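You operate a simulated robot arm through the tools that you are given. There is no shell and no other tool. Be economical: measure what you need, move in short steps, check, and stop when the job is done.

Carry out the task below with a simulated two-armed robot. There is one attempt and no reset: what you move stays moved.

TASK
Turn the stitch dial to 4. Then put the silver tin on the right middle tier of the conveyor away on the top shelf of the drying rack. Then open the small door, put the green tin on the front of the bin table away on the inside of the high cupboard, then shut the door. Then take the lid off the grey pot and lay it down on the front of the bin table. Keep to this order.

The check looks at the end state, three seconds after you hand in, the way a careful person would. Anything else that was tipped, shoved, dropped, spilled or broken makes it a failure. A push-on lid holds only when it is set on centred and level and pressed home; a screw cap is set on level and turned clockwise until tight.

THE ROBOT
Two 6-joint arms with two-finger grippers on one trunk, on a base that drives. Base frame: it is fixed to the floor where the robot stands at the start and does not move with it; the origin is under the middle of the robot, x ahead of it, y to its left, z up. Readings come in mm, rad, newtons and seconds.
The left shoulder is at the start at [30, 178, 1188], the right one opposite. With the tool pointing down near the work surface each hand reaches from about 600 to 620 mm from the robot's upright axis, wherever it stands, measured 20 degrees to its own side. Places, roughly: green tin [2500, 2750, 750]; grey pot [2750, 3750, 750]; inside of the high cupboard (23x29 cm) [-4580, 3760, 1600]; silver tin [2250, 750, 500]; small door [-4400, 3800, 1800]; stitch dial [600, 0, 1400]; top shelf of the drying rack (80x12 cm) [-1700, -2320, 1500]. Payload 2.54 kg a hand.
The tool frame of a hand sits at the grasp point between the pads (the TCP): z along the fingers, y along the line on which they close. The tips reach 30 mm beyond it. The gripper opens to 116 mm. The gripper's body begins 95 mm behind the TCP.
Orientation is told as [roll, pitch, yaw] about the base's x, y, z axes, in that order, counted from this pose: with the fingers straight down and closing along the base's y, the tool's x points along the base's -x, its y along +y and its z along -z.

THE INTERFACE
- The arms move only by the tool step_arm. It takes "left_rows", "right_rows" or both (then of equal length, played together; a hand with none holds still); each is a list of rows, each a list of 3 entries, a list of its own where there are three numbers: the shift along the tool's x, y, z in mm, then the turn, a rotation vector about the tool's x, y, z in rad, then the finger opening in mm, from 0 to 116. In form: [[[x, y, z], [ax, ay, az], hand], ...]. A call has 1 to 8 rows; each row is the pose to reach, as a shift and turn from the pose commanded when the call began, along the tool's axes at that moment. A row lasts 0.2 s, in which the tool goes at most 50 mm and 0.15 rad; a call with a longer step from one row to the next is refused whole, and so is a gripper value outside its range. Where a pose cannot be reached the arm comes as near as it can. A force on the tool above 40 N (or 10 N above the force at the start of the call, whichever is more), or a blocked arm, ends the call early, and 0.2 s more pass. The fingers move at their own pace (about 153 mm/s each) and stop on an object; they squeeze with about 22 N. The grip force told is the motor's: it shows also when the fingers shut on nothing. Time passes only in rows, and 0.2 s behind the last, so rows that repeat a pose let the fingers close. It gives the time, the measured TCP pose, the force on the tool (base axes), the opening and the grip force at its end, in the units of the frame above (readings bear some noise), with the torque about the TCP (base axes, N m) and any sound that the robot's microphone picked up.
- Cameras (640 x 400 px; columns grow to the right, rows downward): "scene" is now at [55.2, -15.5, 1926.7]; the picture's right is [-0.18, -0.98, 0.00], its down [-0.61, 0.11, -0.78] and it looks along [0.77, -0.14, -0.62] (base axes); focal length 286 px, centre (320, 200). "left" rides on the left gripper at [69, 15, -122] in its tool frame; the picture's right is [-0.21, 0.98, 0.00], its down [-0.83, -0.18, -0.53] and it looks along [-0.52, -0.11, 0.85] (tool axes); focal length 251 px, centre (320, 200). "right" rides on the right gripper at [69, -15, -122] in its tool frame; the picture's right is [0.21, 0.98, 0.00], its down [-0.83, 0.18, -0.53] and it looks along [-0.52, 0.11, 0.85] (tool axes); focal length 251 px, centre (320, 200). There is no depth. A picture from a camera that has moved, and an enlarged one, comes with that camera's place and axes in the base frame and with its lens.
- snapshot(camera): a new picture of that camera. No time passes.
- raise_lower(by): slides the trunk up (or, below 0, down) by that many mm; the arms and the scene camera ride with it, the base frame stays. It gives what a move gives, with no picture.
- roll_base(legs): drives the robot by 1 to 6 legs, each [ahead, left, turn to the left] in mm, mm and rad, along the robot's own axes; the way and the turn of a leg run together, so that a leg with both is an arc; at most 1500 mm and 3.142 rad a leg. The arms and the cameras ride along, it lands a little off, and it stops where it bumps. It gives what a move gives.
- aim_head(pan, tilt): turns the head with the scene camera to pan (to the left, within 2.496 rad either way) and tilt (down, from -0.506 to 1.204), counted from straight ahead of the robot. It gives what a move gives.
- enlarge(camera, box): a new picture of the part [left, top, right, bottom] of that camera's present view, enlarged. No time passes.
- hand_in(): hands the job in; it is judged then, once.

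Go step by step. Nothing tells you exact positions but the pictures and the camera data: compare them with the known pose of the tool, close in by small moves and look again before you grip or let go. The budget is 165 turns and 122 pictures, counting those below and the enlarged ones. Unless the task says otherwise, let go and move clear before handing in, and close with one line.

The tools are called after "Emit:" by a JSON object that holds its "api" and its "payload". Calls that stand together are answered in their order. step_arm: Moves the arms, as the interface text tells. Its arguments: {"type":"object","properties":{"left_rows":{"type":"array","items":{"type":"array"}},"right_rows":{"type":"array","items":{"type":"array"}}},"required":[]} The other tools are called the same way: raise_lower (by) slides the trunk up or down; roll_base (legs) drives the base; aim_head (pan, tilt) turns the head that bears the scene camera; snapshot (camera) takes a picture; enlarge (camera, box) takes an enlarged picture of a part of a camera's view; hand_in () hands the job in.

At the start:

```text
clock: 0.0
left_ee_pos: [459.6, 172.8, 1495.6]
left_tool_rot: [0.0, 0.001, -0.001]
left_wrist_force: [-0.3, -0.9, 0.4]
left_ft_torque: [-0.01, 0.01, 0.01]
left_width: 115.9
left_grip_force: 0.1
right_ee_pos: [496.3, -246.3, 1549.5]
right_tool_rot: [0.002, 0.0, 0.0]
right_wrist_force: [0.3, 0.5, 0.2]
right_ft_torque: [0.0, 0.01, 0.01]
right_width: 115.6
right_grip_force: 0.1
trunk travel left (down, up): [-400.0, 140.0]
robot x, y, heading: [2.6, -0.4, 0.001]
head pan, tilt: [-0.176, 0.672]
```

scene: 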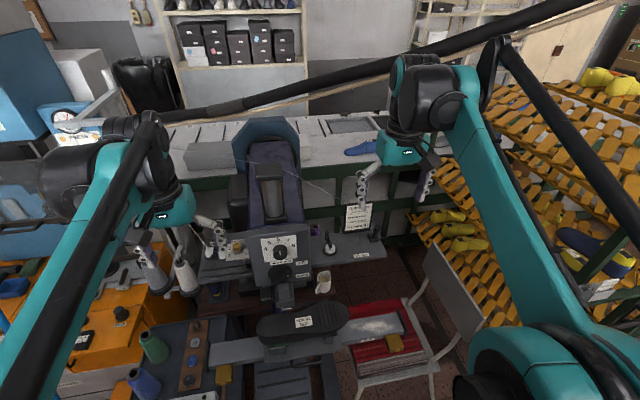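
right: 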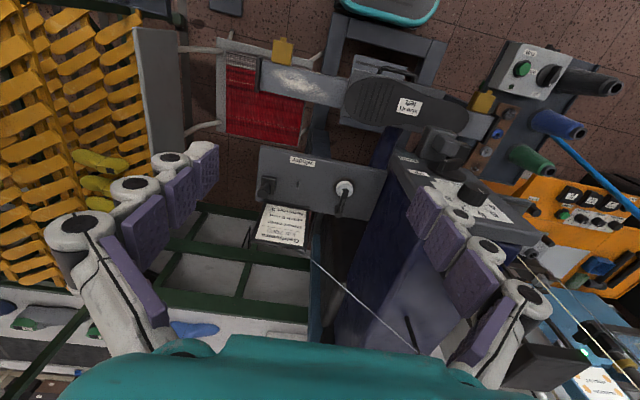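
left: 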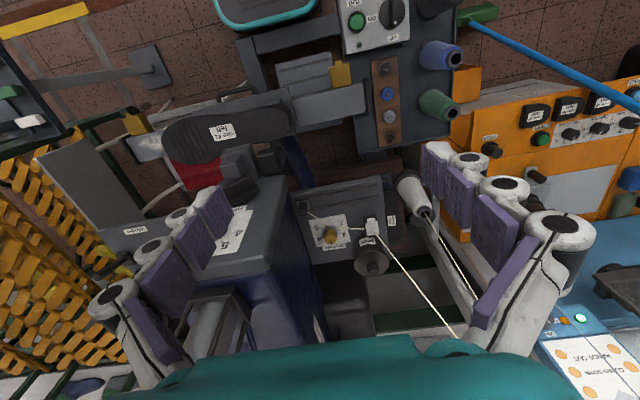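

I see a sewing machine ahead with a numbered dial on its face. I'll look closer at it first.

Emit:
{"api": "enlarge", "payload": {"camera": "scene", "box": [220, 200, 350, 310]}}

```text
3.64 times, centred on (285, 255) of scene
camera zoom: at [55.2, -15.5, 1926.7], right [-0.18, -0.98, 0.0], down [-0.61, 0.11, -0.78], along [0.77, -0.14, -0.62], focal length 1039 px, centre (447, 0)
```

zoom: 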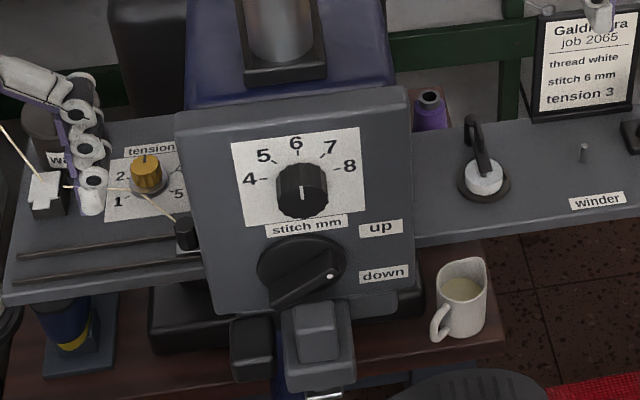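

Emit:
{"api": "enlarge", "payload": {"camera": "right", "box": [400, 120, 560, 260]}}

Emit:
{"api": "enlarge", "payload": {"camera": "left", "box": [160, 160, 300, 290]}}

Emit:
{"api": "enlarge", "payload": {"camera": "scene", "box": [260, 230, 305, 268]}}

```text
2.86 times, centred on (480, 190) of right
camera zoom: at [426.6, -261.3, 1672.7], right [-0.21, 0.98, 0.0], down [0.83, 0.18, 0.53], along [0.52, 0.11, -0.85], focal length 718 px, centre (-137, 229)
```

zoom: 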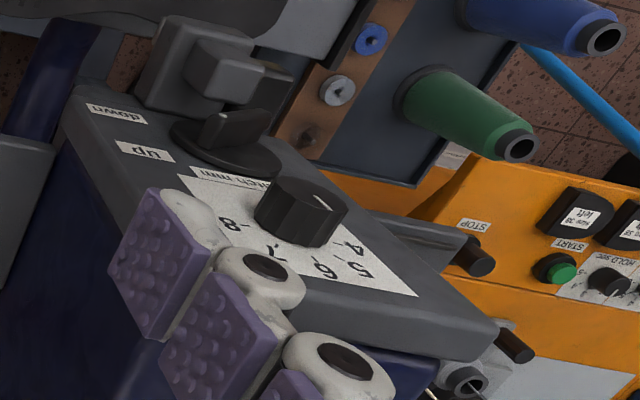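

```text
3.08 times, centred on (230, 225) of left
camera zoom: at [388.4, 188.4, 1618.7], right [0.21, 0.98, 0.0], down [0.83, -0.18, 0.53], along [0.52, -0.11, -0.85], focal length 774 px, centre (597, 123)
```

zoom: 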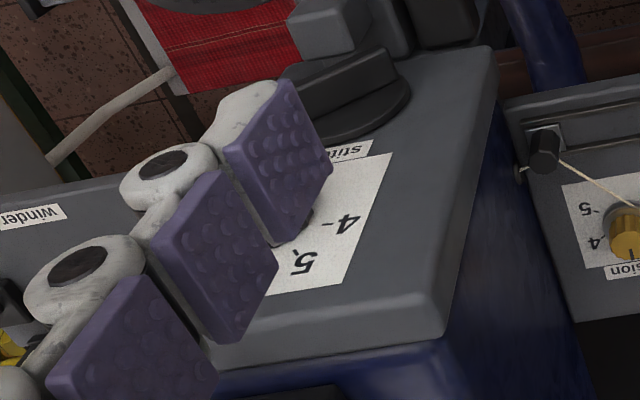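

```text
10.53 times, centred on (282, 249) of scene
camera zoom: at [55.2, -15.5, 1926.7], right [-0.18, -0.98, 0.0], down [-0.61, 0.11, -0.78], along [0.77, -0.14, -0.62], focal length 3008 px, centre (715, -316)
```

zoom: 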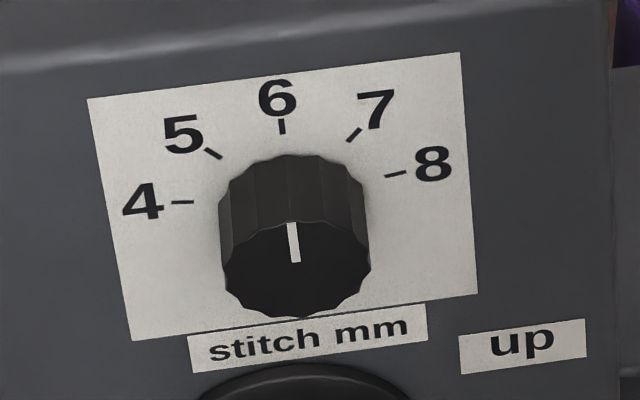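

The stitch dial is on a vertical panel at about x=573, its centre near y=-2.5, z=1360 and its front near x=552. It points to 6, and 4 lies about 76° counterclockwise. I'll bring the right hand in front of it, fingers forward.

Emit:
{"api": "step_arm", "payload": {"right_rows": [[[10, 30, 23], [0, -0.147, 0], 70], [[20, 61, 47], [0, -0.294, 0], 70], [[30, 91, 71], [0, -0.441, 0], 70], [[40, 122, 95], [0, -0.588, 0], 70], [[50, 152, 119], [0, -0.735, 0], 70], [[60, 183, 142], [0, -0.882, 0], 70], [[70, 213, 166], [0, -1.029, 0], 70], [[76, 244, 190], [0, -1.176, 0], 70]]}}

```text
clock: 1.8
left_ee_pos: [462.1, 174.6, 1495.9]
left_tool_rot: [-0.002, 0.002, 0.0]
left_wrist_force: [0.5, 1.4, -0.1]
left_ft_torque: [-0.05, 0.04, 0.01]
left_width: 116.1
left_grip_force: 0.0
right_ee_pos: [421.3, 2.3, 1361.5]
right_tool_rot: [-0.001, -1.176, 0.003]
right_wrist_force: [0.3, 0.0, 0.0]
right_ft_torque: [-0.02, -0.01, -0.03]
right_width: 69.7
right_grip_force: 0.1
trunk travel left (down, up): [-400.0, 140.0]
robot x, y, heading: [-2.8, -2.4, -0.002]
head pan, tilt: [-0.176, 0.672]
```

The right hand follows well. I'll finish levelling the tool and look.

Emit:
{"api": "step_arm", "payload": {"right_rows": [[[0, 0, 0], [0, -0.14, 0], 70], [[0, 0, 0], [0, -0.28, 0], 70], [[0, -4, 0], [0, -0.395, 0], 70]]}}

Emit:
{"api": "snapshot", "payload": {"camera": "right"}}

Emit:
{"api": "snapshot", "payload": {"camera": "scene"}}

```text
clock: 2.6
left_ee_pos: [456.8, 171.9, 1497.7]
left_tool_rot: [0.002, -0.002, 0.0]
left_wrist_force: [-0.5, -0.5, 1.1]
left_ft_torque: [0.02, -0.04, -0.04]
left_width: 115.8
left_grip_force: 0.0
right_ee_pos: [420.4, -5.8, 1383.1]
right_tool_rot: [2.004, -1.569, -2.006]
right_wrist_force: [-0.1, 0.3, 0.8]
right_ft_torque: [0.01, 0.02, 0.04]
right_width: 70.0
right_grip_force: 0.1
right hand out of reach, approached as far as the arm can: row 3
trunk travel left (down, up): [-400.0, 140.0]
robot x, y, heading: [-1.1, 1.5, -0.002]
head pan, tilt: [-0.176, 0.672]
```

```text
114 pictures are left
camera right: at [298.4, -19.9, 1315.7], right [0.0, 0.98, -0.21], down [-0.53, 0.18, 0.83], along [0.85, 0.11, 0.52], focal length 251 px, centre (320, 200)
```

right: 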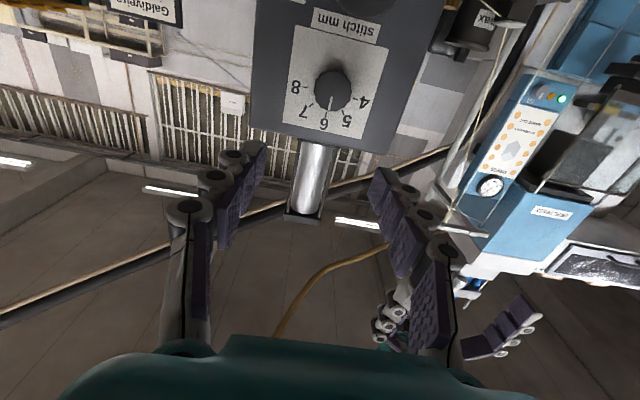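

```text
113 pictures are left
camera scene: at [53.6, -17.5, 1926.8], right [-0.18, -0.98, 0.0], down [-0.61, 0.11, -0.78], along [0.77, -0.14, -0.62], focal length 286 px, centre (320, 200)
```

scene: 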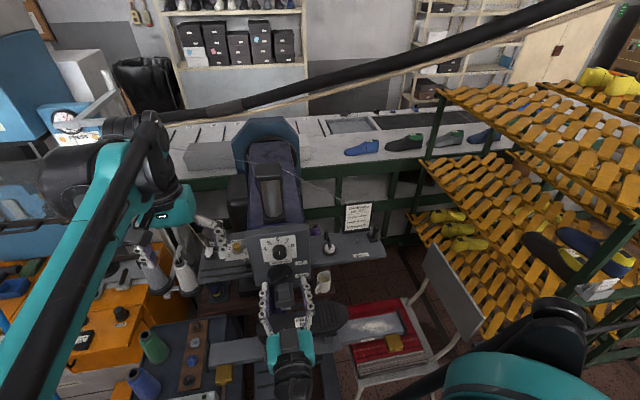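

Emit:
{"api": "enlarge", "payload": {"camera": "right", "box": [270, 10, 400, 150]}}

```text
2.86 times, centred on (335, 80) of right
camera zoom: at [298.4, -19.9, 1315.7], right [0.0, 0.98, -0.21], down [-0.53, 0.18, 0.83], along [0.85, 0.11, 0.52], focal length 718 px, centre (277, 543)
```

zoom: 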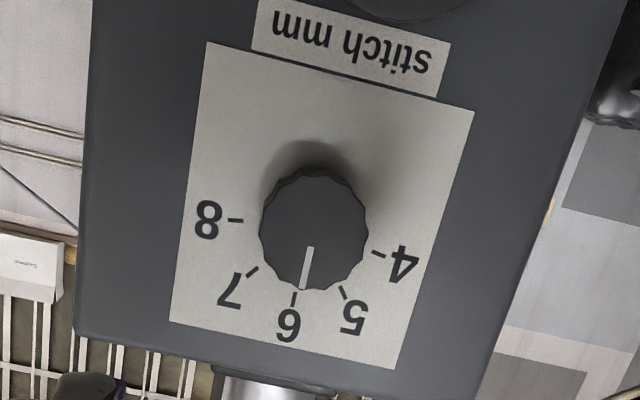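

Emit:
{"api": "step_arm", "payload": {"right_rows": [[[0, 0, 35], [0, 0, 0], 70], [[0, 0, 70], [0, 0, 0], 70]]}}

Emit:
{"api": "enlarge", "payload": {"camera": "scene", "box": [240, 220, 330, 310]}}

Emit:
{"api": "snapshot", "payload": {"camera": "right"}}

```text
clock: 3.2
left_ee_pos: [458.5, 171.7, 1495.8]
left_tool_rot: [0.003, 0.0, 0.001]
left_wrist_force: [0.8, 0.3, 0.9]
left_ft_torque: [0.01, 0.01, 0.0]
left_width: 115.5
left_grip_force: 0.0
right_ee_pos: [492.9, -2.3, 1381.4]
right_tool_rot: [1.222, -1.571, -1.224]
right_wrist_force: [-0.1, -0.7, -0.6]
right_ft_torque: [-0.04, -0.01, 0.04]
right_width: 69.9
right_grip_force: 0.1
trunk travel left (down, up): [-400.0, 140.0]
robot x, y, heading: [1.5, 0.4, -0.001]
head pan, tilt: [-0.176, 0.672]
```

```text
4.44 times, centred on (285, 265) of scene
camera zoom: at [56.1, -16.1, 1926.7], right [-0.18, -0.98, 0.0], down [-0.61, 0.11, -0.78], along [0.77, -0.14, -0.62], focal length 1270 px, centre (476, -89)
```

zoom: 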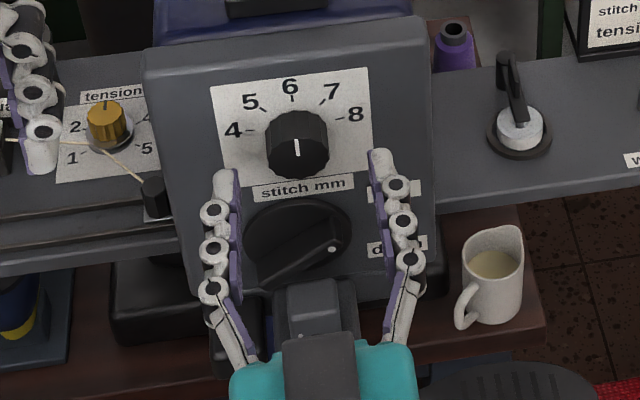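

```text
110 pictures are left
camera right: at [370.2, -17.6, 1313.6], right [0.0, 0.98, -0.21], down [-0.53, 0.18, 0.83], along [0.85, 0.11, 0.52], focal length 251 px, centre (320, 200)
```

right: 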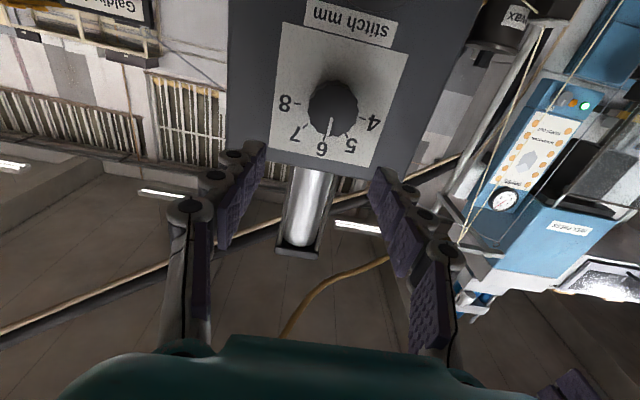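

The dial's front is now pinned at about [558, -1, 1350]. I'll lower 31 mm and advance partway.

Emit:
{"api": "step_arm", "payload": {"right_rows": [[[16, 1, 0], [0, 0, 0], 64], [[31, 1, 0], [0, 0, 0], 64], [[31, 1, 20], [0, 0, 0], 64], [[31, 1, 40], [0, 0, 0], 64]]}}

Emit:
{"api": "enlarge", "payload": {"camera": "scene", "box": [240, 220, 330, 310]}}

Emit:
{"api": "snapshot", "payload": {"camera": "right"}}

```text
clock: 4.2
left_ee_pos: [459.4, 172.2, 1496.9]
left_tool_rot: [0.0, 0.0, -0.001]
left_wrist_force: [-0.1, 0.0, -0.3]
left_ft_torque: [-0.04, 0.02, 0.01]
left_width: 116.2
left_grip_force: 0.0
right_ee_pos: [536.8, -1.6, 1356.8]
right_tool_rot: [-0.055, -1.567, 0.053]
right_wrist_force: [0.4, 0.2, 0.2]
right_ft_torque: [-0.02, -0.04, 0.03]
right_width: 64.0
right_grip_force: 0.0
right hand out of reach, approached as far as the arm can: row 1, 2, 3, 4
trunk travel left (down, up): [-400.0, 140.0]
robot x, y, heading: [-2.1, 1.8, 0.003]
head pan, tilt: [-0.176, 0.672]
```

```text
4.44 times, centred on (285, 265) of scene
camera zoom: at [56.8, -15.3, 1926.7], right [-0.18, -0.98, 0.0], down [-0.61, 0.11, -0.78], along [0.77, -0.14, -0.62], focal length 1270 px, centre (476, -89)
```

zoom: 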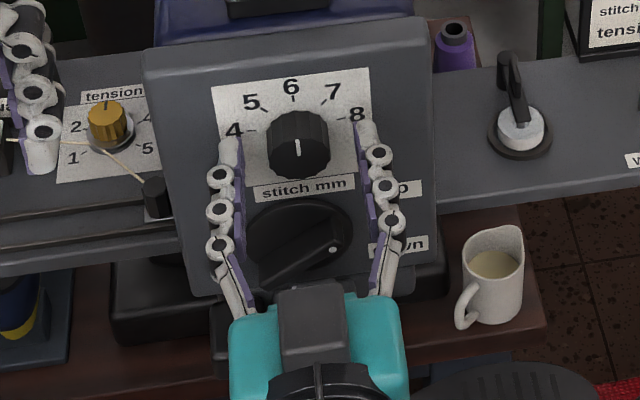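

```text
108 pictures are left
camera right: at [412.9, -14.9, 1290.5], right [0.0, 0.98, -0.21], down [-0.53, 0.18, 0.83], along [0.85, 0.11, 0.52], focal length 251 px, centre (320, 200)
```

right: 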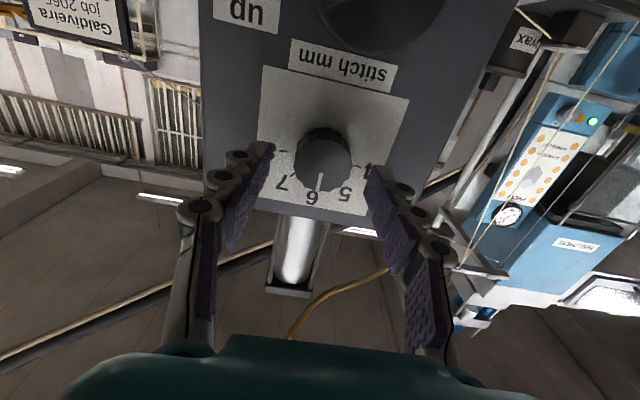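

The arm is near its limit, so I'll lower the trunk about 9 mm instead to centre on the dial.

Emit:
{"api": "raise_lower", "payload": {"by": -10}}

Emit:
{"api": "step_arm", "payload": {"right_rows": [[[0, 0, 6], [0, 0, 0], 60]]}}

Emit:
{"api": "enlarge", "payload": {"camera": "scene", "box": [240, 220, 330, 310]}}

Emit:
{"api": "snapshot", "payload": {"camera": "right"}}

```text
clock: 4.8
left_ee_pos: [458.8, 172.3, 1486.4]
left_tool_rot: [0.002, -0.001, 0.0]
left_wrist_force: [0.2, 0.1, -0.2]
left_ft_torque: [-0.01, 0.0, 0.0]
left_width: 116.1
left_grip_force: 0.1
right_ee_pos: [532.7, -1.5, 1348.4]
right_tool_rot: [-0.023, -1.569, 0.023]
right_wrist_force: [-1.0, -0.1, 0.3]
right_ft_torque: [0.03, 0.02, 0.02]
right_width: 64.0
right_grip_force: 0.1
trunk travel left (down, up): [-390.0, 150.0]
robot x, y, heading: [-2.3, -3.8, 0.001]
head pan, tilt: [-0.176, 0.672]
```

```text
clock: 5.2
left_ee_pos: [459.6, 173.9, 1485.9]
left_tool_rot: [0.0, 0.0, 0.0]
left_wrist_force: [0.3, 0.0, -0.8]
left_ft_torque: [0.0, 0.02, 0.02]
left_width: 116.0
left_grip_force: 0.0
right_ee_pos: [541.1, -0.6, 1347.8]
right_tool_rot: [-0.045, -1.566, 0.045]
right_wrist_force: [-0.2, -0.4, -0.1]
right_ft_torque: [-0.03, 0.0, 0.01]
right_width: 59.6
right_grip_force: 0.0
trunk travel left (down, up): [-390.0, 150.0]
robot x, y, heading: [0.8, 2.3, 0.0]
head pan, tilt: [-0.176, 0.672]
```

```text
4.44 times, centred on (285, 265) of scene
camera zoom: at [56.4, -15.3, 1916.7], right [-0.18, -0.98, 0.0], down [-0.61, 0.11, -0.78], along [0.77, -0.14, -0.62], focal length 1270 px, centre (476, -89)
```

zoom: 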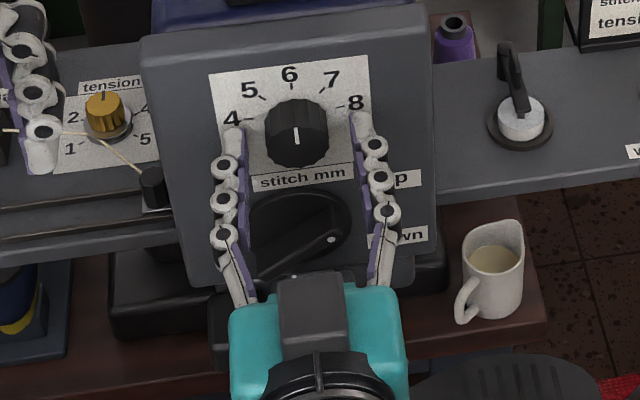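

```text
106 pictures are left
camera right: at [418.6, -15.3, 1280.6], right [0.0, 0.98, -0.21], down [-0.53, 0.18, 0.83], along [0.85, 0.11, 0.52], focal length 251 px, centre (320, 200)
```

right: 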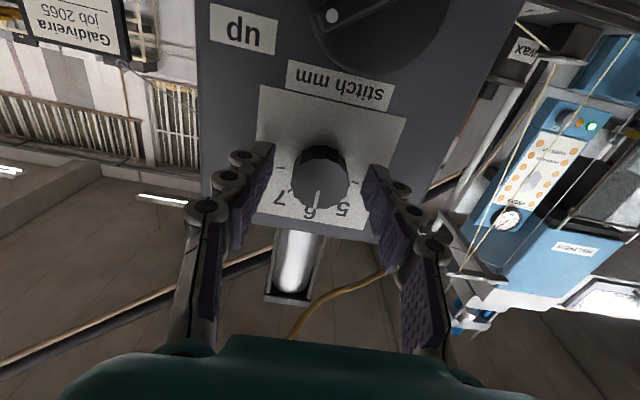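

Aligned with the dial. I'll advance 5 mm and close on the knob.

Emit:
{"api": "step_arm", "payload": {"right_rows": [[[-1, 0, 5], [0, 0, 0], 60], [[-1, 0, 5], [0, 0, 0], 30], [[-1, 0, 5], [0, 0, 0], 20], [[-1, 0, 5], [0, 0, 0], 20]]}}

Emit:
{"api": "enlarge", "payload": {"camera": "scene", "box": [240, 220, 330, 310]}}

```text
clock: 6.2
left_ee_pos: [457.3, 173.9, 1485.3]
left_tool_rot: [0.001, 0.0, 0.001]
left_wrist_force: [0.1, 0.3, -0.5]
left_ft_torque: [0.02, 0.01, -0.01]
left_width: 115.7
left_grip_force: 0.0
right_ee_pos: [544.6, -0.4, 1350.3]
right_tool_rot: [-0.301, -1.569, 0.302]
right_wrist_force: [-2.5, 5.7, -1.3]
right_ft_torque: [0.0, 0.09, 0.24]
right_width: 35.5
right_grip_force: 45.0
trunk travel left (down, up): [-390.0, 150.0]
robot x, y, heading: [-0.4, -1.2, 0.001]
head pan, tilt: [-0.176, 0.672]
```

```text
4.44 times, centred on (285, 265) of scene
camera zoom: at [54.7, -14.2, 1916.8], right [-0.18, -0.98, 0.0], down [-0.61, 0.11, -0.78], along [0.77, -0.14, -0.62], focal length 1270 px, centre (476, -89)
```

zoom: 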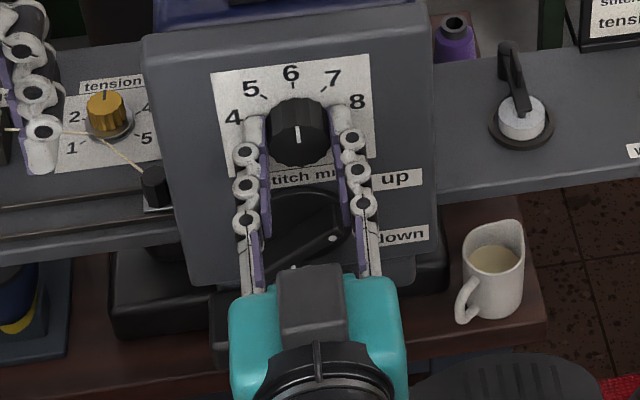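

Emit:
{"api": "step_arm", "payload": {"right_rows": [[[0, 0, 0], [0, 0, -0.145], 20], [[0, 0, 0], [0, 0, -0.29], 20], [[0, 0, 0], [0, 0, -0.435], 20], [[0, 0, 0], [0, 0, -0.58], 20], [[0, 0, 0], [0, 0, -0.725], 20], [[0, 0, 0], [0, 0, -0.87], 20], [[0, 0, 0], [0, 0, -1.015], 20], [[0, 0, 0], [0, 0, -1.16], 20]]}}

Emit:
{"api": "enlarge", "payload": {"camera": "scene", "box": [240, 220, 330, 310]}}

```text
clock: 8.0
left_ee_pos: [458.0, 172.1, 1488.0]
left_tool_rot: [0.001, -0.001, 0.0]
left_wrist_force: [-0.4, -0.3, 0.7]
left_ft_torque: [0.03, 0.04, 0.02]
left_width: 116.0
left_grip_force: 0.0
right_ee_pos: [544.4, -2.6, 1351.2]
right_tool_rot: [-1.572, -0.407, 1.569]
right_wrist_force: [10.9, -3.4, 35.9]
right_ft_torque: [0.05, -1.13, -0.35]
right_width: 35.6
right_grip_force: 44.0
trunk travel left (down, up): [-390.0, 150.0]
robot x, y, heading: [-1.4, -0.4, -0.004]
head pan, tilt: [-0.176, 0.672]
```

```text
4.44 times, centred on (285, 265) of scene
camera zoom: at [54.1, -16.5, 1917.1], right [-0.18, -0.98, 0.0], down [-0.61, 0.11, -0.78], along [0.77, -0.14, -0.62], focal length 1270 px, centre (476, -89)
```

zoom: 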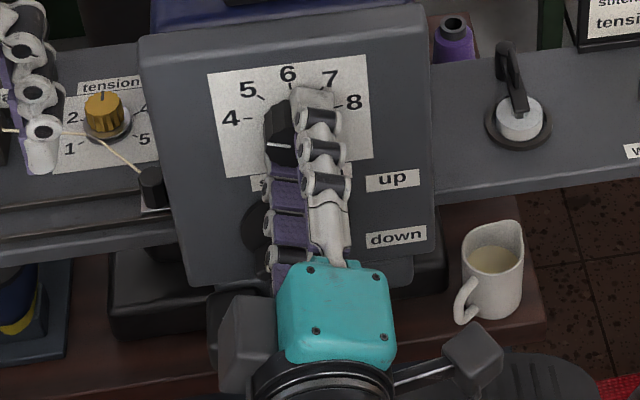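

The knob turned along; there is an upward force, so I'll ease the hand up a little and finish the turn.

Emit:
{"api": "step_arm", "payload": {"right_rows": [[[-1.2, -2.7, 0], [0, 0, 0], 20], [[-1.2, -2.7, 0], [0, 0, -0.08], 20], [[-1.2, -2.7, 0], [0, 0, -0.16], 20], [[-1.2, -2.7, 0], [0, 0, -0.16], 20]]}}

Emit:
{"api": "enlarge", "payload": {"camera": "scene", "box": [260, 235, 305, 268]}}

```text
clock: 9.0
left_ee_pos: [459.0, 171.2, 1486.6]
left_tool_rot: [0.003, -0.001, -0.001]
left_wrist_force: [1.0, -0.3, -0.4]
left_ft_torque: [-0.02, -0.02, -0.02]
left_width: 115.8
left_grip_force: 0.0
right_ee_pos: [543.4, -2.8, 1351.8]
right_tool_rot: [-1.565, -0.253, 1.567]
right_wrist_force: [-10.2, -5.6, -27.0]
right_ft_torque: [-0.09, 1.01, -0.33]
right_width: 35.8
right_grip_force: 44.5
trunk travel left (down, up): [-390.0, 150.0]
robot x, y, heading: [-2.0, -1.8, 0.001]
head pan, tilt: [-0.176, 0.672]
```

```text
12.12 times, centred on (282, 252) of scene
camera zoom: at [55.7, -17.2, 1916.4], right [-0.18, -0.98, 0.0], down [-0.61, 0.11, -0.78], along [0.77, -0.14, -0.62], focal length 3464 px, centre (774, -424)
```

zoom: 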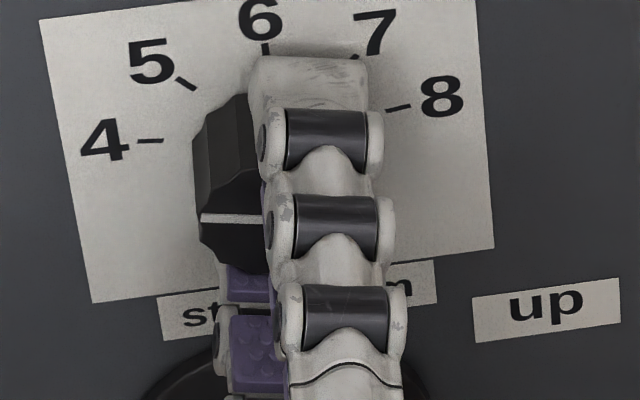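

The mark is now parallel to the 4 tick. I'll ease the side load, let go and back off.

Emit:
{"api": "step_arm", "payload": {"right_rows": [[[0.3, 1.1, 0], [0, 0, 0], 20], [[0.3, 1.1, 0], [0, 0, 0], 20], [[0.3, 1.1, 0], [0, 0, 0], 60], [[0.3, 1.1, 0], [0, 0, 0], 60], [[0.3, 1.1, -40], [0, 0, 0], 60], [[0.3, 1.1, -80], [0, 0, 0], 60]]}}

Emit:
{"api": "enlarge", "payload": {"camera": "scene", "box": [260, 235, 305, 268]}}

```text
clock: 10.4
left_ee_pos: [456.3, 171.2, 1487.8]
left_tool_rot: [0.002, -0.002, 0.001]
left_wrist_force: [-1.2, -0.7, 0.3]
left_ft_torque: [0.03, -0.06, -0.02]
left_width: 116.0
left_grip_force: 0.1
right_ee_pos: [464.7, -1.1, 1366.3]
right_tool_rot: [-1.569, -0.252, 1.569]
right_wrist_force: [-0.6, -0.1, 0.5]
right_ft_torque: [0.0, -0.04, 0.01]
right_width: 59.8
right_grip_force: 0.1
right hand out of reach, approached as far as the arm can: row 5, 6
trunk travel left (down, up): [-390.0, 150.0]
robot x, y, heading: [1.3, -2.3, -0.0]
head pan, tilt: [-0.176, 0.672]
```

```text
12.12 times, centred on (282, 252) of scene
camera zoom: at [52.6, -16.7, 1916.8], right [-0.18, -0.98, 0.0], down [-0.61, 0.11, -0.78], along [0.77, -0.14, -0.62], focal length 3464 px, centre (774, -424)
```

zoom: 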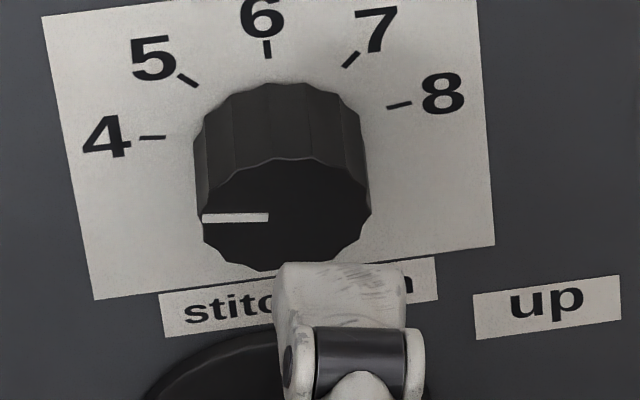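

The dial reads 4. Now I'll lift and straighten the right hand, and look around with the head.

Emit:
{"api": "step_arm", "payload": {"right_rows": [[[-5, -20, 0], [0, 0, 0.147], 80], [[-10, -40, 0], [0, 0, 0.294], 80], [[-15, -60, 0], [0, 0, 0.441], 80], [[-20, -80, 0], [0, 0, 0.588], 80], [[-25, -100, 0], [0, 0, 0.735], 80], [[-30, -120, 0], [0, 0, 0.882], 80], [[-35, -140, 0], [0, 0, 1.029], 80], [[-35, -140, 0], [0, 0, 1.176], 80]]}}

Emit:
{"api": "aim_head", "payload": {"pan": 0.5, "tilt": 0.3}}

Emit:
{"api": "snapshot", "payload": {"camera": "scene"}}

```text
clock: 12.2
left_ee_pos: [460.2, 174.0, 1486.5]
left_tool_rot: [0.0, 0.0, -0.001]
left_wrist_force: [0.6, 0.3, 0.4]
left_ft_torque: [-0.04, 0.01, 0.01]
left_width: 116.2
left_grip_force: 0.1
right_ee_pos: [468.8, 2.8, 1511.7]
right_tool_rot: [-1.555, -1.429, 1.553]
right_wrist_force: [-0.1, 0.5, -0.3]
right_ft_torque: [0.03, -0.02, 0.02]
right_width: 80.2
right_grip_force: 0.0
trunk travel left (down, up): [-390.0, 150.0]
robot x, y, heading: [2.0, 2.5, -0.002]
head pan, tilt: [-0.176, 0.672]
```

```text
clock: 13.2
left_ee_pos: [458.9, 172.2, 1487.5]
left_tool_rot: [0.0, 0.001, 0.0]
left_wrist_force: [-0.1, 0.4, 1.0]
left_ft_torque: [0.02, -0.02, 0.01]
left_width: 116.1
left_grip_force: 0.1
right_ee_pos: [468.7, 1.4, 1510.9]
right_tool_rot: [-1.558, -1.426, 1.555]
right_wrist_force: [-0.1, 0.6, 0.5]
right_ft_torque: [-0.04, -0.03, 0.01]
right_width: 80.0
right_grip_force: 0.0
trunk travel left (down, up): [-390.0, 150.0]
robot x, y, heading: [-2.9, 0.5, -0.0]
head pan, tilt: [0.499, 0.3]
```

```text
101 pictures are left
camera scene: at [52.7, 44.3, 1950.5], right [0.48, -0.88, 0.0], down [-0.26, -0.14, -0.96], along [0.84, 0.46, -0.3], focal length 286 px, centre (320, 200)
```

scene: 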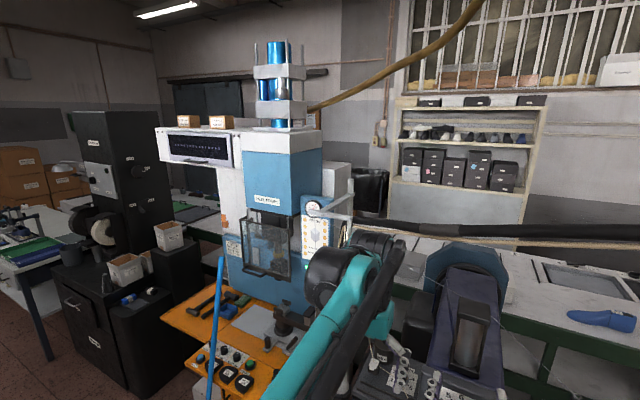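

Emit:
{"api": "aim_head", "payload": {"pan": -0.5, "tilt": 0.4}}

Emit:
{"api": "snapshot", "payload": {"camera": "scene"}}

Emit:
{"api": "aim_head", "payload": {"pan": -1.7, "tilt": 0.4}}

Emit:
{"api": "snapshot", "payload": {"camera": "scene"}}

Emit:
{"api": "aim_head", "payload": {"pan": 1.7, "tilt": 0.4}}

Emit:
{"api": "snapshot", "payload": {"camera": "scene"}}

Emit:
{"api": "aim_head", "payload": {"pan": 2.49, "tilt": 0.4}}

Emit:
{"api": "snapshot", "payload": {"camera": "scene"}}

```text
clock: 14.5
left_ee_pos: [459.1, 173.3, 1486.2]
left_tool_rot: [0.001, 0.0, 0.001]
left_wrist_force: [0.4, -0.1, -0.3]
left_ft_torque: [-0.01, 0.01, 0.02]
left_width: 116.1
left_grip_force: 0.1
right_ee_pos: [469.0, 1.0, 1511.9]
right_tool_rot: [-1.557, -1.426, 1.557]
right_wrist_force: [0.6, 0.0, -0.5]
right_ft_torque: [0.02, -0.01, -0.01]
right_width: 79.7
right_grip_force: 0.0
trunk travel left (down, up): [-390.0, 150.0]
robot x, y, heading: [0.8, 1.9, 0.001]
head pan, tilt: [-0.499, 0.4]
```

```text
100 pictures are left
camera scene: at [51.9, -44.6, 1941.3], right [-0.48, -0.88, 0.0], down [-0.34, 0.19, -0.92], along [0.81, -0.44, -0.39], focal length 286 px, centre (320, 200)
```

scene: 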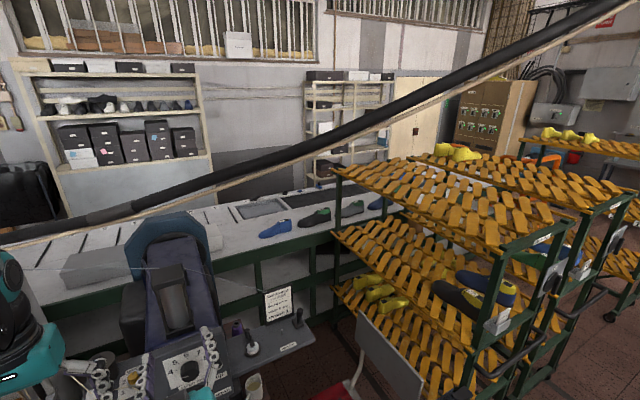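

```text
clock: 15.9
left_ee_pos: [459.4, 171.3, 1486.0]
left_tool_rot: [-0.001, 0.0, -0.001]
left_wrist_force: [-0.6, 0.4, -0.9]
left_ft_torque: [-0.04, -0.01, 0.0]
left_width: 115.6
left_grip_force: 0.1
right_ee_pos: [467.7, 1.7, 1512.2]
right_tool_rot: [-1.557, -1.426, 1.557]
right_wrist_force: [-0.8, 0.4, -0.8]
right_ft_torque: [-0.03, -0.04, -0.01]
right_width: 79.8
right_grip_force: 0.1
trunk travel left (down, up): [-390.0, 150.0]
robot x, y, heading: [3.2, 0.3, -0.002]
head pan, tilt: [-1.7, 0.4]
```

```text
99 pictures are left
camera scene: at [-41.3, -92.3, 1941.3], right [-0.99, 0.13, 0.0], down [0.05, 0.39, -0.92], along [-0.12, -0.91, -0.39], focal length 286 px, centre (320, 200)
```

scene: 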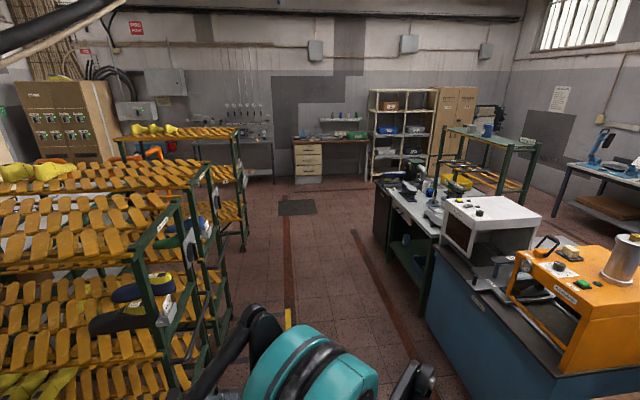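

```text
clock: 18.8
left_ee_pos: [459.0, 171.8, 1486.4]
left_tool_rot: [0.0, 0.001, 0.001]
left_wrist_force: [-0.1, -0.1, 0.3]
left_ft_torque: [-0.03, -0.01, -0.01]
left_width: 116.1
left_grip_force: 0.0
right_ee_pos: [468.6, 1.8, 1510.0]
right_tool_rot: [-1.558, -1.427, 1.555]
right_wrist_force: [-0.3, 0.5, -0.4]
right_ft_torque: [-0.01, -0.03, -0.01]
right_width: 80.2
right_grip_force: 0.0
trunk travel left (down, up): [-390.0, 150.0]
robot x, y, heading: [0.4, 1.0, 0.001]
head pan, tilt: [1.7, 0.4]
```

```text
98 pictures are left
camera scene: at [-41.4, 91.5, 1941.3], right [0.99, 0.13, 0.0], down [0.05, -0.39, -0.92], along [-0.12, 0.91, -0.39], focal length 286 px, centre (320, 200)
```

scene: 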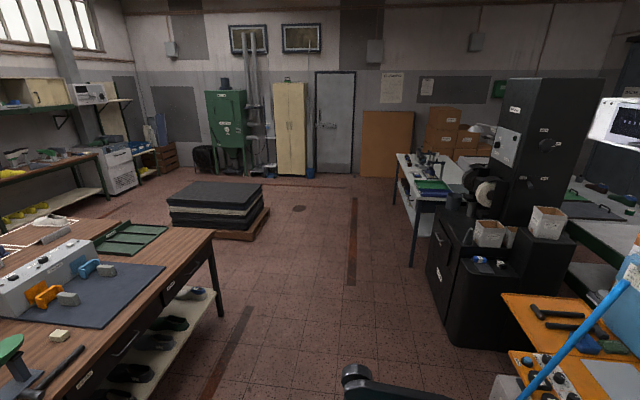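

```text
clock: 19.9
left_ee_pos: [458.5, 174.2, 1487.0]
left_tool_rot: [0.0, 0.0, -0.001]
left_wrist_force: [0.5, 0.4, -0.2]
left_ft_torque: [-0.01, -0.03, -0.02]
left_width: 116.0
left_grip_force: 0.1
right_ee_pos: [468.1, 1.2, 1511.1]
right_tool_rot: [-1.557, -1.426, 1.557]
right_wrist_force: [0.5, 0.1, -0.5]
right_ft_torque: [-0.03, -0.05, -0.01]
right_width: 80.1
right_grip_force: 0.1
trunk travel left (down, up): [-390.0, 150.0]
robot x, y, heading: [-1.9, 1.2, 0.002]
head pan, tilt: [2.491, 0.4]
```

```text
97 pictures are left
camera scene: at [-103.1, 55.9, 1941.3], right [0.61, 0.8, 0.0], down [0.31, -0.24, -0.92], along [-0.73, 0.56, -0.39], focal length 286 px, centre (320, 200)
```

scene: 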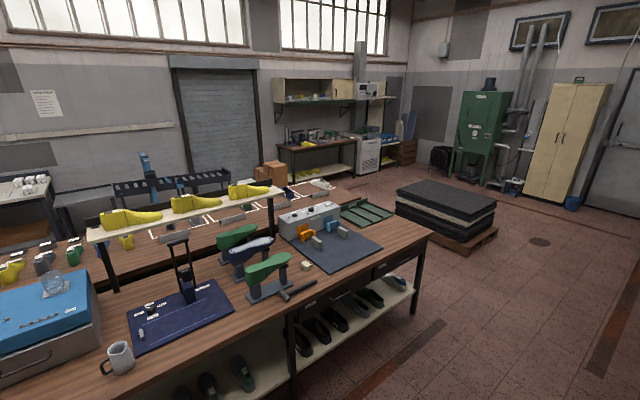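

The tin sits on the far side of the conveyor (x≈1450–2400), so I need a way round. I'll straighten the right hand to a compact pose, back up into the aisle and go left to look.

Emit:
{"api": "roll_base", "payload": {"legs": [[-380, 0, 0], [0, 1500, 0], [0, 1400, 0]]}}

Emit:
{"api": "aim_head", "payload": {"pan": -0.3, "tilt": 0.4}}

Emit:
{"api": "snapshot", "payload": {"camera": "scene"}}

Emit:
{"api": "aim_head", "payload": {"pan": 0.7, "tilt": 0.4}}

Emit:
{"api": "snapshot", "payload": {"camera": "scene"}}

```text
clock: 35.9
left_ee_pos: [87.6, 3056.6, 1487.6]
left_tool_rot: [-0.001, 0.0, 0.005]
left_wrist_force: [0.2, 0.3, 0.1]
left_ft_torque: [-0.01, -0.01, -0.03]
left_width: 116.1
left_grip_force: 0.0
right_ee_pos: [97.5, 2884.6, 1511.1]
right_tool_rot: [-1.556, -1.426, 1.561]
right_wrist_force: [-0.2, -1.2, 0.1]
right_ft_torque: [0.02, 0.01, -0.01]
right_width: 79.8
right_grip_force: 0.1
trunk travel left (down, up): [-390.0, 150.0]
robot x, y, heading: [-368.0, 2881.0, 0.002]
head pan, tilt: [2.491, 0.4]
```

```text
clock: 38.3
left_ee_pos: [87.0, 3055.0, 1486.7]
left_tool_rot: [0.001, 0.0, 0.002]
left_wrist_force: [0.9, -0.1, 0.0]
left_ft_torque: [0.0, -0.01, -0.02]
left_width: 116.0
left_grip_force: 0.1
right_ee_pos: [97.5, 2883.8, 1510.5]
right_tool_rot: [-1.557, -1.426, 1.561]
right_wrist_force: [0.8, 0.0, 0.0]
right_ft_torque: [0.01, 0.03, 0.01]
right_width: 80.1
right_grip_force: 0.1
trunk travel left (down, up): [-390.0, 150.0]
robot x, y, heading: [-371.7, 2879.9, 0.002]
head pan, tilt: [-0.3, 0.4]
```

```text
96 pictures are left
camera scene: at [-312.0, 2853.8, 1941.2], right [-0.29, -0.96, 0.0], down [-0.37, 0.11, -0.92], along [0.88, -0.27, -0.39], focal length 286 px, centre (320, 200)
```

scene: 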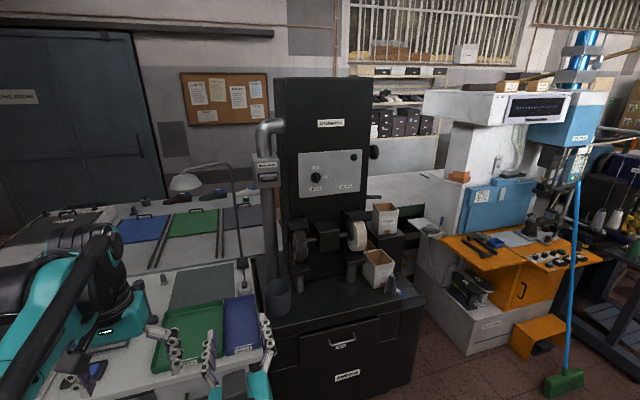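

```text
clock: 39.6
left_ee_pos: [86.0, 3056.4, 1486.8]
left_tool_rot: [-0.001, -0.001, 0.002]
left_wrist_force: [-0.3, 0.8, 0.5]
left_ft_torque: [-0.01, 0.05, -0.01]
left_width: 116.1
left_grip_force: 0.0
right_ee_pos: [96.8, 2884.7, 1511.2]
right_tool_rot: [-1.556, -1.425, 1.56]
right_wrist_force: [-0.2, 0.0, -1.0]
right_ft_torque: [0.02, 0.01, 0.0]
right_width: 79.8
right_grip_force: 0.0
trunk travel left (down, up): [-390.0, 150.0]
robot x, y, heading: [-370.1, 2879.2, 0.004]
head pan, tilt: [0.7, 0.4]
```

```text
95 pictures are left
camera scene: at [-329.9, 2940.6, 1941.3], right [0.65, -0.76, 0.0], down [-0.3, -0.25, -0.92], along [0.7, 0.6, -0.39], focal length 286 px, centre (320, 200)
```

scene: 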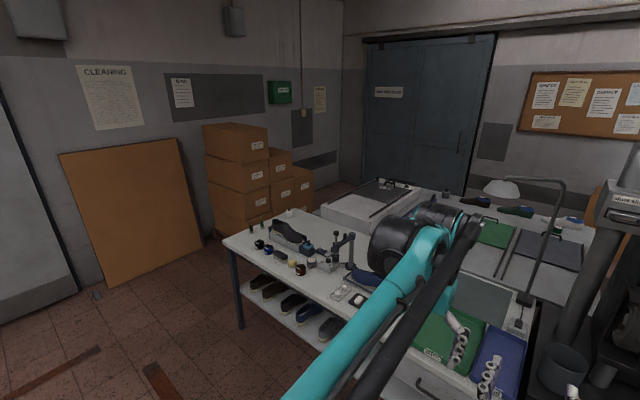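

The bench with trays ends at about y=4200, and the white table at y≈4650, with boxes beyond y≈5700. I'll go round through that gap and look again.

Emit:
{"api": "roll_base", "payload": {"legs": [[0, 1150, 0], [0, 1070, 0], [1500, 0, 0]]}}

Emit:
{"api": "aim_head", "payload": {"pan": -0.6, "tilt": 0.5}}

Emit:
{"api": "snapshot", "payload": {"camera": "scene"}}

```text
clock: 57.8
left_ee_pos: [1613.5, 5277.4, 1487.0]
left_tool_rot: [0.001, 0.0, -0.005]
left_wrist_force: [0.0, -0.6, 0.3]
left_ft_torque: [0.0, 0.0, 0.02]
left_width: 116.1
left_grip_force: 0.0
right_ee_pos: [1621.6, 5106.6, 1512.1]
right_tool_rot: [-1.557, -1.426, 1.552]
right_wrist_force: [0.1, 0.8, -0.6]
right_ft_torque: [0.03, 0.03, 0.03]
right_width: 80.1
right_grip_force: 0.1
trunk travel left (down, up): [-390.0, 150.0]
robot x, y, heading: [1150.4, 5107.0, -0.006]
head pan, tilt: [0.7, 0.4]
```

```text
clock: 59.2
left_ee_pos: [1613.7, 5277.4, 1486.1]
left_tool_rot: [0.002, 0.0, -0.005]
left_wrist_force: [-0.4, 0.3, 0.2]
left_ft_torque: [0.01, 0.0, -0.01]
left_width: 116.1
left_grip_force: 0.1
right_ee_pos: [1620.1, 5106.6, 1512.2]
right_tool_rot: [-1.558, -1.426, 1.551]
right_wrist_force: [-0.5, -0.3, 0.4]
right_ft_torque: [-0.04, -0.02, 0.03]
right_width: 80.1
right_grip_force: 0.0
trunk travel left (down, up): [-390.0, 150.0]
robot x, y, heading: [1153.4, 5107.8, -0.007]
head pan, tilt: [-0.6, 0.499]
```

```text
94 pictures are left
camera scene: at [1198.3, 5055.5, 1932.1], right [-0.57, -0.82, 0.0], down [-0.39, 0.27, -0.88], along [0.72, -0.5, -0.48], focal length 286 px, centre (320, 200)
```

scene: 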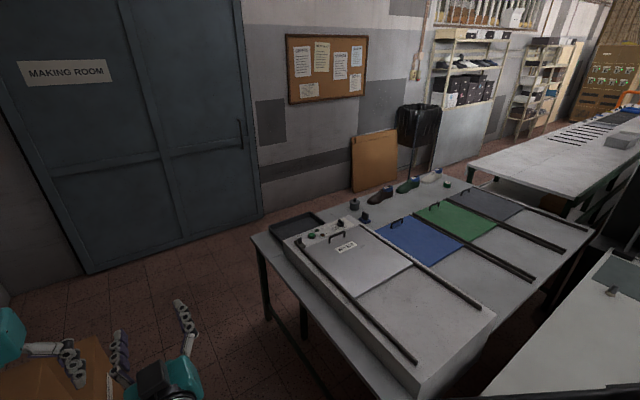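

The table with lidded trays is the bin table, and the conveyor is beyond it. A carton seems close on the left, so I'll check ahead before driving on.

Emit:
{"api": "aim_head", "payload": {"pan": 0.4, "tilt": 0.7}}

Emit:
{"api": "snapshot", "payload": {"camera": "scene"}}

```text
clock: 60.5
left_ee_pos: [1613.1, 5278.4, 1485.4]
left_tool_rot: [0.0, 0.001, -0.004]
left_wrist_force: [0.3, -0.5, -0.6]
left_ft_torque: [-0.02, 0.02, 0.03]
left_width: 116.1
left_grip_force: 0.1
right_ee_pos: [1621.0, 5105.6, 1511.5]
right_tool_rot: [-1.556, -1.426, 1.552]
right_wrist_force: [-0.8, -0.5, 0.1]
right_ft_torque: [-0.02, 0.01, 0.02]
right_width: 79.9
right_grip_force: 0.1
trunk travel left (down, up): [-390.0, 150.0]
robot x, y, heading: [1150.9, 5110.3, 0.0]
head pan, tilt: [0.4, 0.7]
```

```text
93 pictures are left
camera scene: at [1202.0, 5139.8, 1914.4], right [0.38, -0.92, 0.0], down [-0.59, -0.25, -0.77], along [0.71, 0.29, -0.64], focal length 286 px, centre (320, 200)
```

scene: 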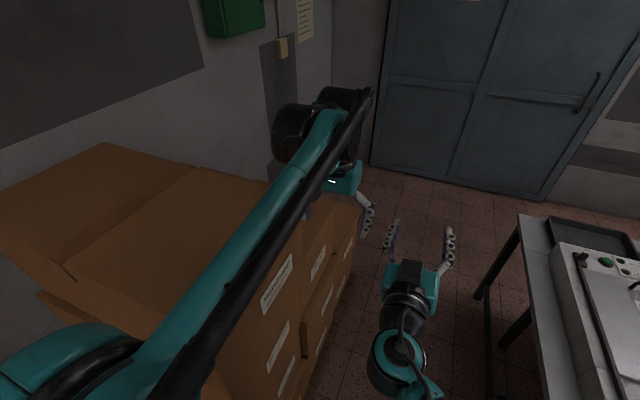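

The gap between the bin table and the cartons is about y 4550–5450. I'll centre at y≈5000 and drive through, then past the table's end.

Emit:
{"api": "roll_base", "payload": {"legs": [[0, -110, 0], [1200, 0, 0], [1050, 0, 0]]}}

Emit:
{"api": "aim_head", "payload": {"pan": -1.5, "tilt": 0.5}}

Emit:
{"api": "snapshot", "payload": {"camera": "scene"}}

```text
clock: 72.4
left_ee_pos: [3877.0, 5123.5, 1486.2]
left_tool_rot: [0.0, -0.001, -0.016]
left_wrist_force: [-0.4, 0.0, -0.5]
left_ft_torque: [-0.02, 0.02, 0.01]
left_width: 115.8
left_grip_force: 0.1
right_ee_pos: [3883.8, 4952.0, 1511.4]
right_tool_rot: [-1.556, -1.427, 1.542]
right_wrist_force: [-0.2, 0.0, -1.0]
right_ft_torque: [0.0, -0.03, 0.0]
right_width: 80.2
right_grip_force: 0.0
trunk travel left (down, up): [-390.0, 150.0]
robot x, y, heading: [3414.5, 4957.8, -0.013]
head pan, tilt: [0.4, 0.7]
```

```text
clock: 74.3
left_ee_pos: [3876.4, 5124.8, 1486.2]
left_tool_rot: [0.001, 0.001, -0.018]
left_wrist_force: [0.8, 0.0, -0.1]
left_ft_torque: [-0.01, 0.0, -0.02]
left_width: 115.9
left_grip_force: 0.1
right_ee_pos: [3884.7, 4952.4, 1510.9]
right_tool_rot: [-1.557, -1.427, 1.54]
right_wrist_force: [0.0, -0.7, -0.1]
right_ft_torque: [-0.01, -0.02, -0.01]
right_width: 80.1
right_grip_force: 0.0
trunk travel left (down, up): [-390.0, 150.0]
robot x, y, heading: [3414.4, 4958.0, -0.015]
head pan, tilt: [-1.499, 0.499]
```

```text
92 pictures are left
camera scene: at [3391.0, 4867.3, 1932.1], right [-1.0, -0.06, 0.0], down [-0.03, 0.48, -0.88], along [0.05, -0.88, -0.48], focal length 286 px, centre (320, 200)
```

scene: 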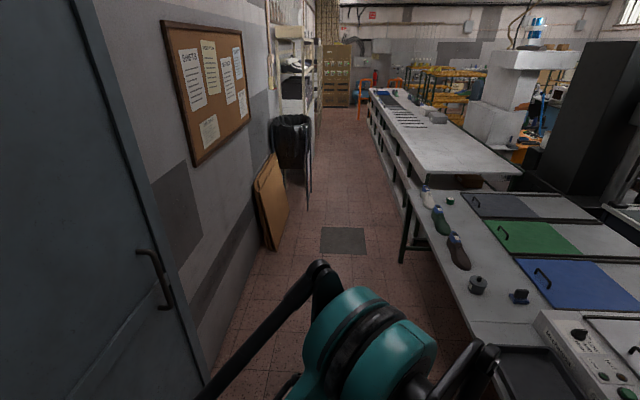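

The aisle between the wall and the bin table/conveyor is clear. I'll turn to face -x and strafe down the aisle toward the silver tin.

Emit:
{"api": "roll_base", "payload": {"legs": [[0, 0, -1.56], [0, 0, -1.56], [0, 1400, 0], [0, 1400, 0], [0, 1250, 0]]}}

Emit:
{"api": "aim_head", "payload": {"pan": 0.1, "tilt": 0.8}}

Emit:
{"api": "snapshot", "payload": {"camera": "scene"}}

```text
clock: 101.7
left_ee_pos: [2927.9, 688.5, 1486.9]
left_tool_rot: [-0.002, 0.0, -3.137]
left_wrist_force: [0.0, 0.0, -0.4]
left_ft_torque: [0.0, -0.02, 0.02]
left_width: 116.0
left_grip_force: 0.0
right_ee_pos: [2917.3, 859.9, 1510.6]
right_tool_rot: [-1.557, -1.424, -1.581]
right_wrist_force: [0.2, 0.2, -0.5]
right_ft_torque: [0.02, 0.01, 0.02]
right_width: 80.2
right_grip_force: 0.0
trunk travel left (down, up): [-390.0, 150.0]
robot x, y, heading: [3388.2, 865.5, -3.139]
head pan, tilt: [-1.499, 0.499]
```

```text
clock: 103.4
left_ee_pos: [2928.2, 689.8, 1486.4]
left_tool_rot: [0.001, 0.0, -3.136]
left_wrist_force: [-0.6, 0.1, -0.2]
left_ft_torque: [-0.02, -0.01, 0.0]
left_width: 115.8
left_grip_force: 0.1
right_ee_pos: [2917.6, 860.4, 1510.5]
right_tool_rot: [-1.558, -1.428, -1.581]
right_wrist_force: [-0.9, 0.3, 0.7]
right_ft_torque: [-0.02, -0.01, -0.01]
right_width: 79.8
right_grip_force: 0.1
trunk travel left (down, up): [-390.0, 150.0]
robot x, y, heading: [3385.6, 861.0, -3.142]
head pan, tilt: [0.099, 0.799]
```

```text
91 pictures are left
camera scene: at [3336.2, 855.1, 1906.2], right [-0.1, 0.99, 0.0], down [0.71, 0.07, -0.7], along [-0.69, -0.07, -0.72], focal length 286 px, centre (320, 200)
```

scene: 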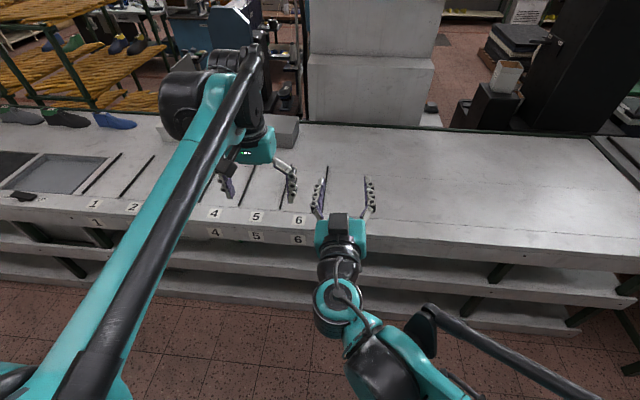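

Conveyor with lower tiers is ahead; the tin is hidden under the top from this height. I'll lower the trunk to look beneath.

Emit:
{"api": "raise_lower", "payload": {"by": -385}}

Emit:
{"api": "aim_head", "payload": {"pan": 0.0, "tilt": 0.8}}

Emit:
{"api": "snapshot", "payload": {"camera": "scene"}}

Emit:
{"api": "snapshot", "payload": {"camera": "right"}}

```text
clock: 107.1
left_ee_pos: [2928.7, 688.6, 1101.7]
left_tool_rot: [-0.003, 0.001, -3.136]
left_wrist_force: [-0.1, 0.5, -0.1]
left_ft_torque: [0.02, 0.01, -0.03]
left_width: 115.8
left_grip_force: 0.0
right_ee_pos: [2918.2, 860.1, 1125.1]
right_tool_rot: [-1.557, -1.426, -1.58]
right_wrist_force: [0.8, 0.7, -0.3]
right_ft_torque: [0.0, 0.0, -0.01]
right_width: 80.0
right_grip_force: 0.1
trunk travel left (down, up): [-5.0, 535.0]
robot x, y, heading: [3387.6, 864.8, -3.134]
head pan, tilt: [0.099, 0.799]
```

```text
clock: 107.8
left_ee_pos: [2929.0, 689.8, 1101.5]
left_tool_rot: [0.0, -0.001, -3.136]
left_wrist_force: [0.9, 0.6, 0.1]
left_ft_torque: [0.03, 0.0, -0.03]
left_width: 116.1
left_grip_force: 0.1
right_ee_pos: [2917.8, 860.8, 1125.3]
right_tool_rot: [-1.557, -1.426, -1.582]
right_wrist_force: [0.1, 0.1, -0.2]
right_ft_torque: [0.0, 0.0, 0.01]
right_width: 79.7
right_grip_force: 0.1
trunk travel left (down, up): [-5.0, 535.0]
robot x, y, heading: [3386.7, 865.0, -3.144]
head pan, tilt: [0.0, 0.799]
```

```text
90 pictures are left
camera scene: at [3335.8, 863.1, 1521.2], right [0.0, 1.0, 0.0], down [0.72, 0.0, -0.7], along [-0.7, 0.0, -0.72], focal length 286 px, centre (320, 200)
```

scene: 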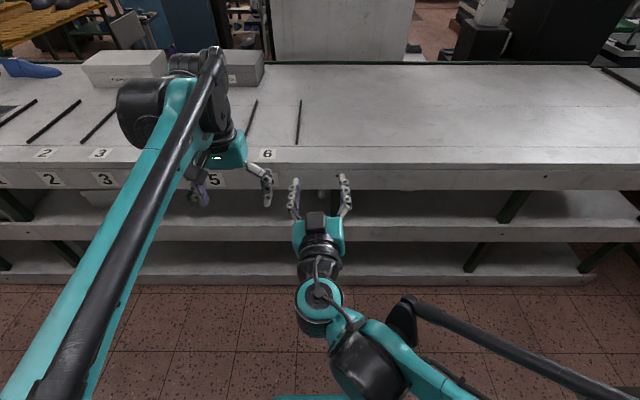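

```text
89 pictures are left
camera right: at [3039.6, 886.4, 1061.0], right [0.0, -0.94, -0.35], down [0.53, -0.3, 0.79], along [-0.85, -0.19, 0.5], focal length 251 px, centre (320, 200)
```

right: 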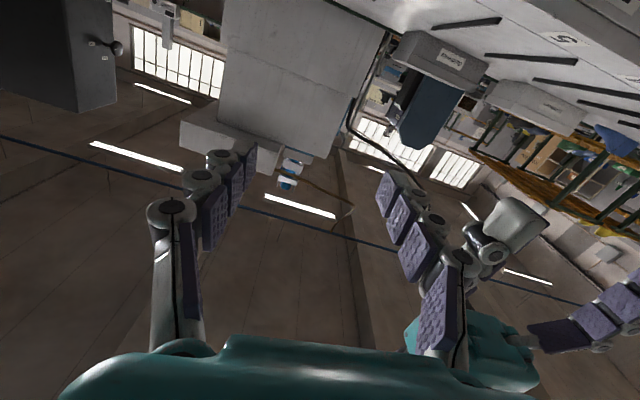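

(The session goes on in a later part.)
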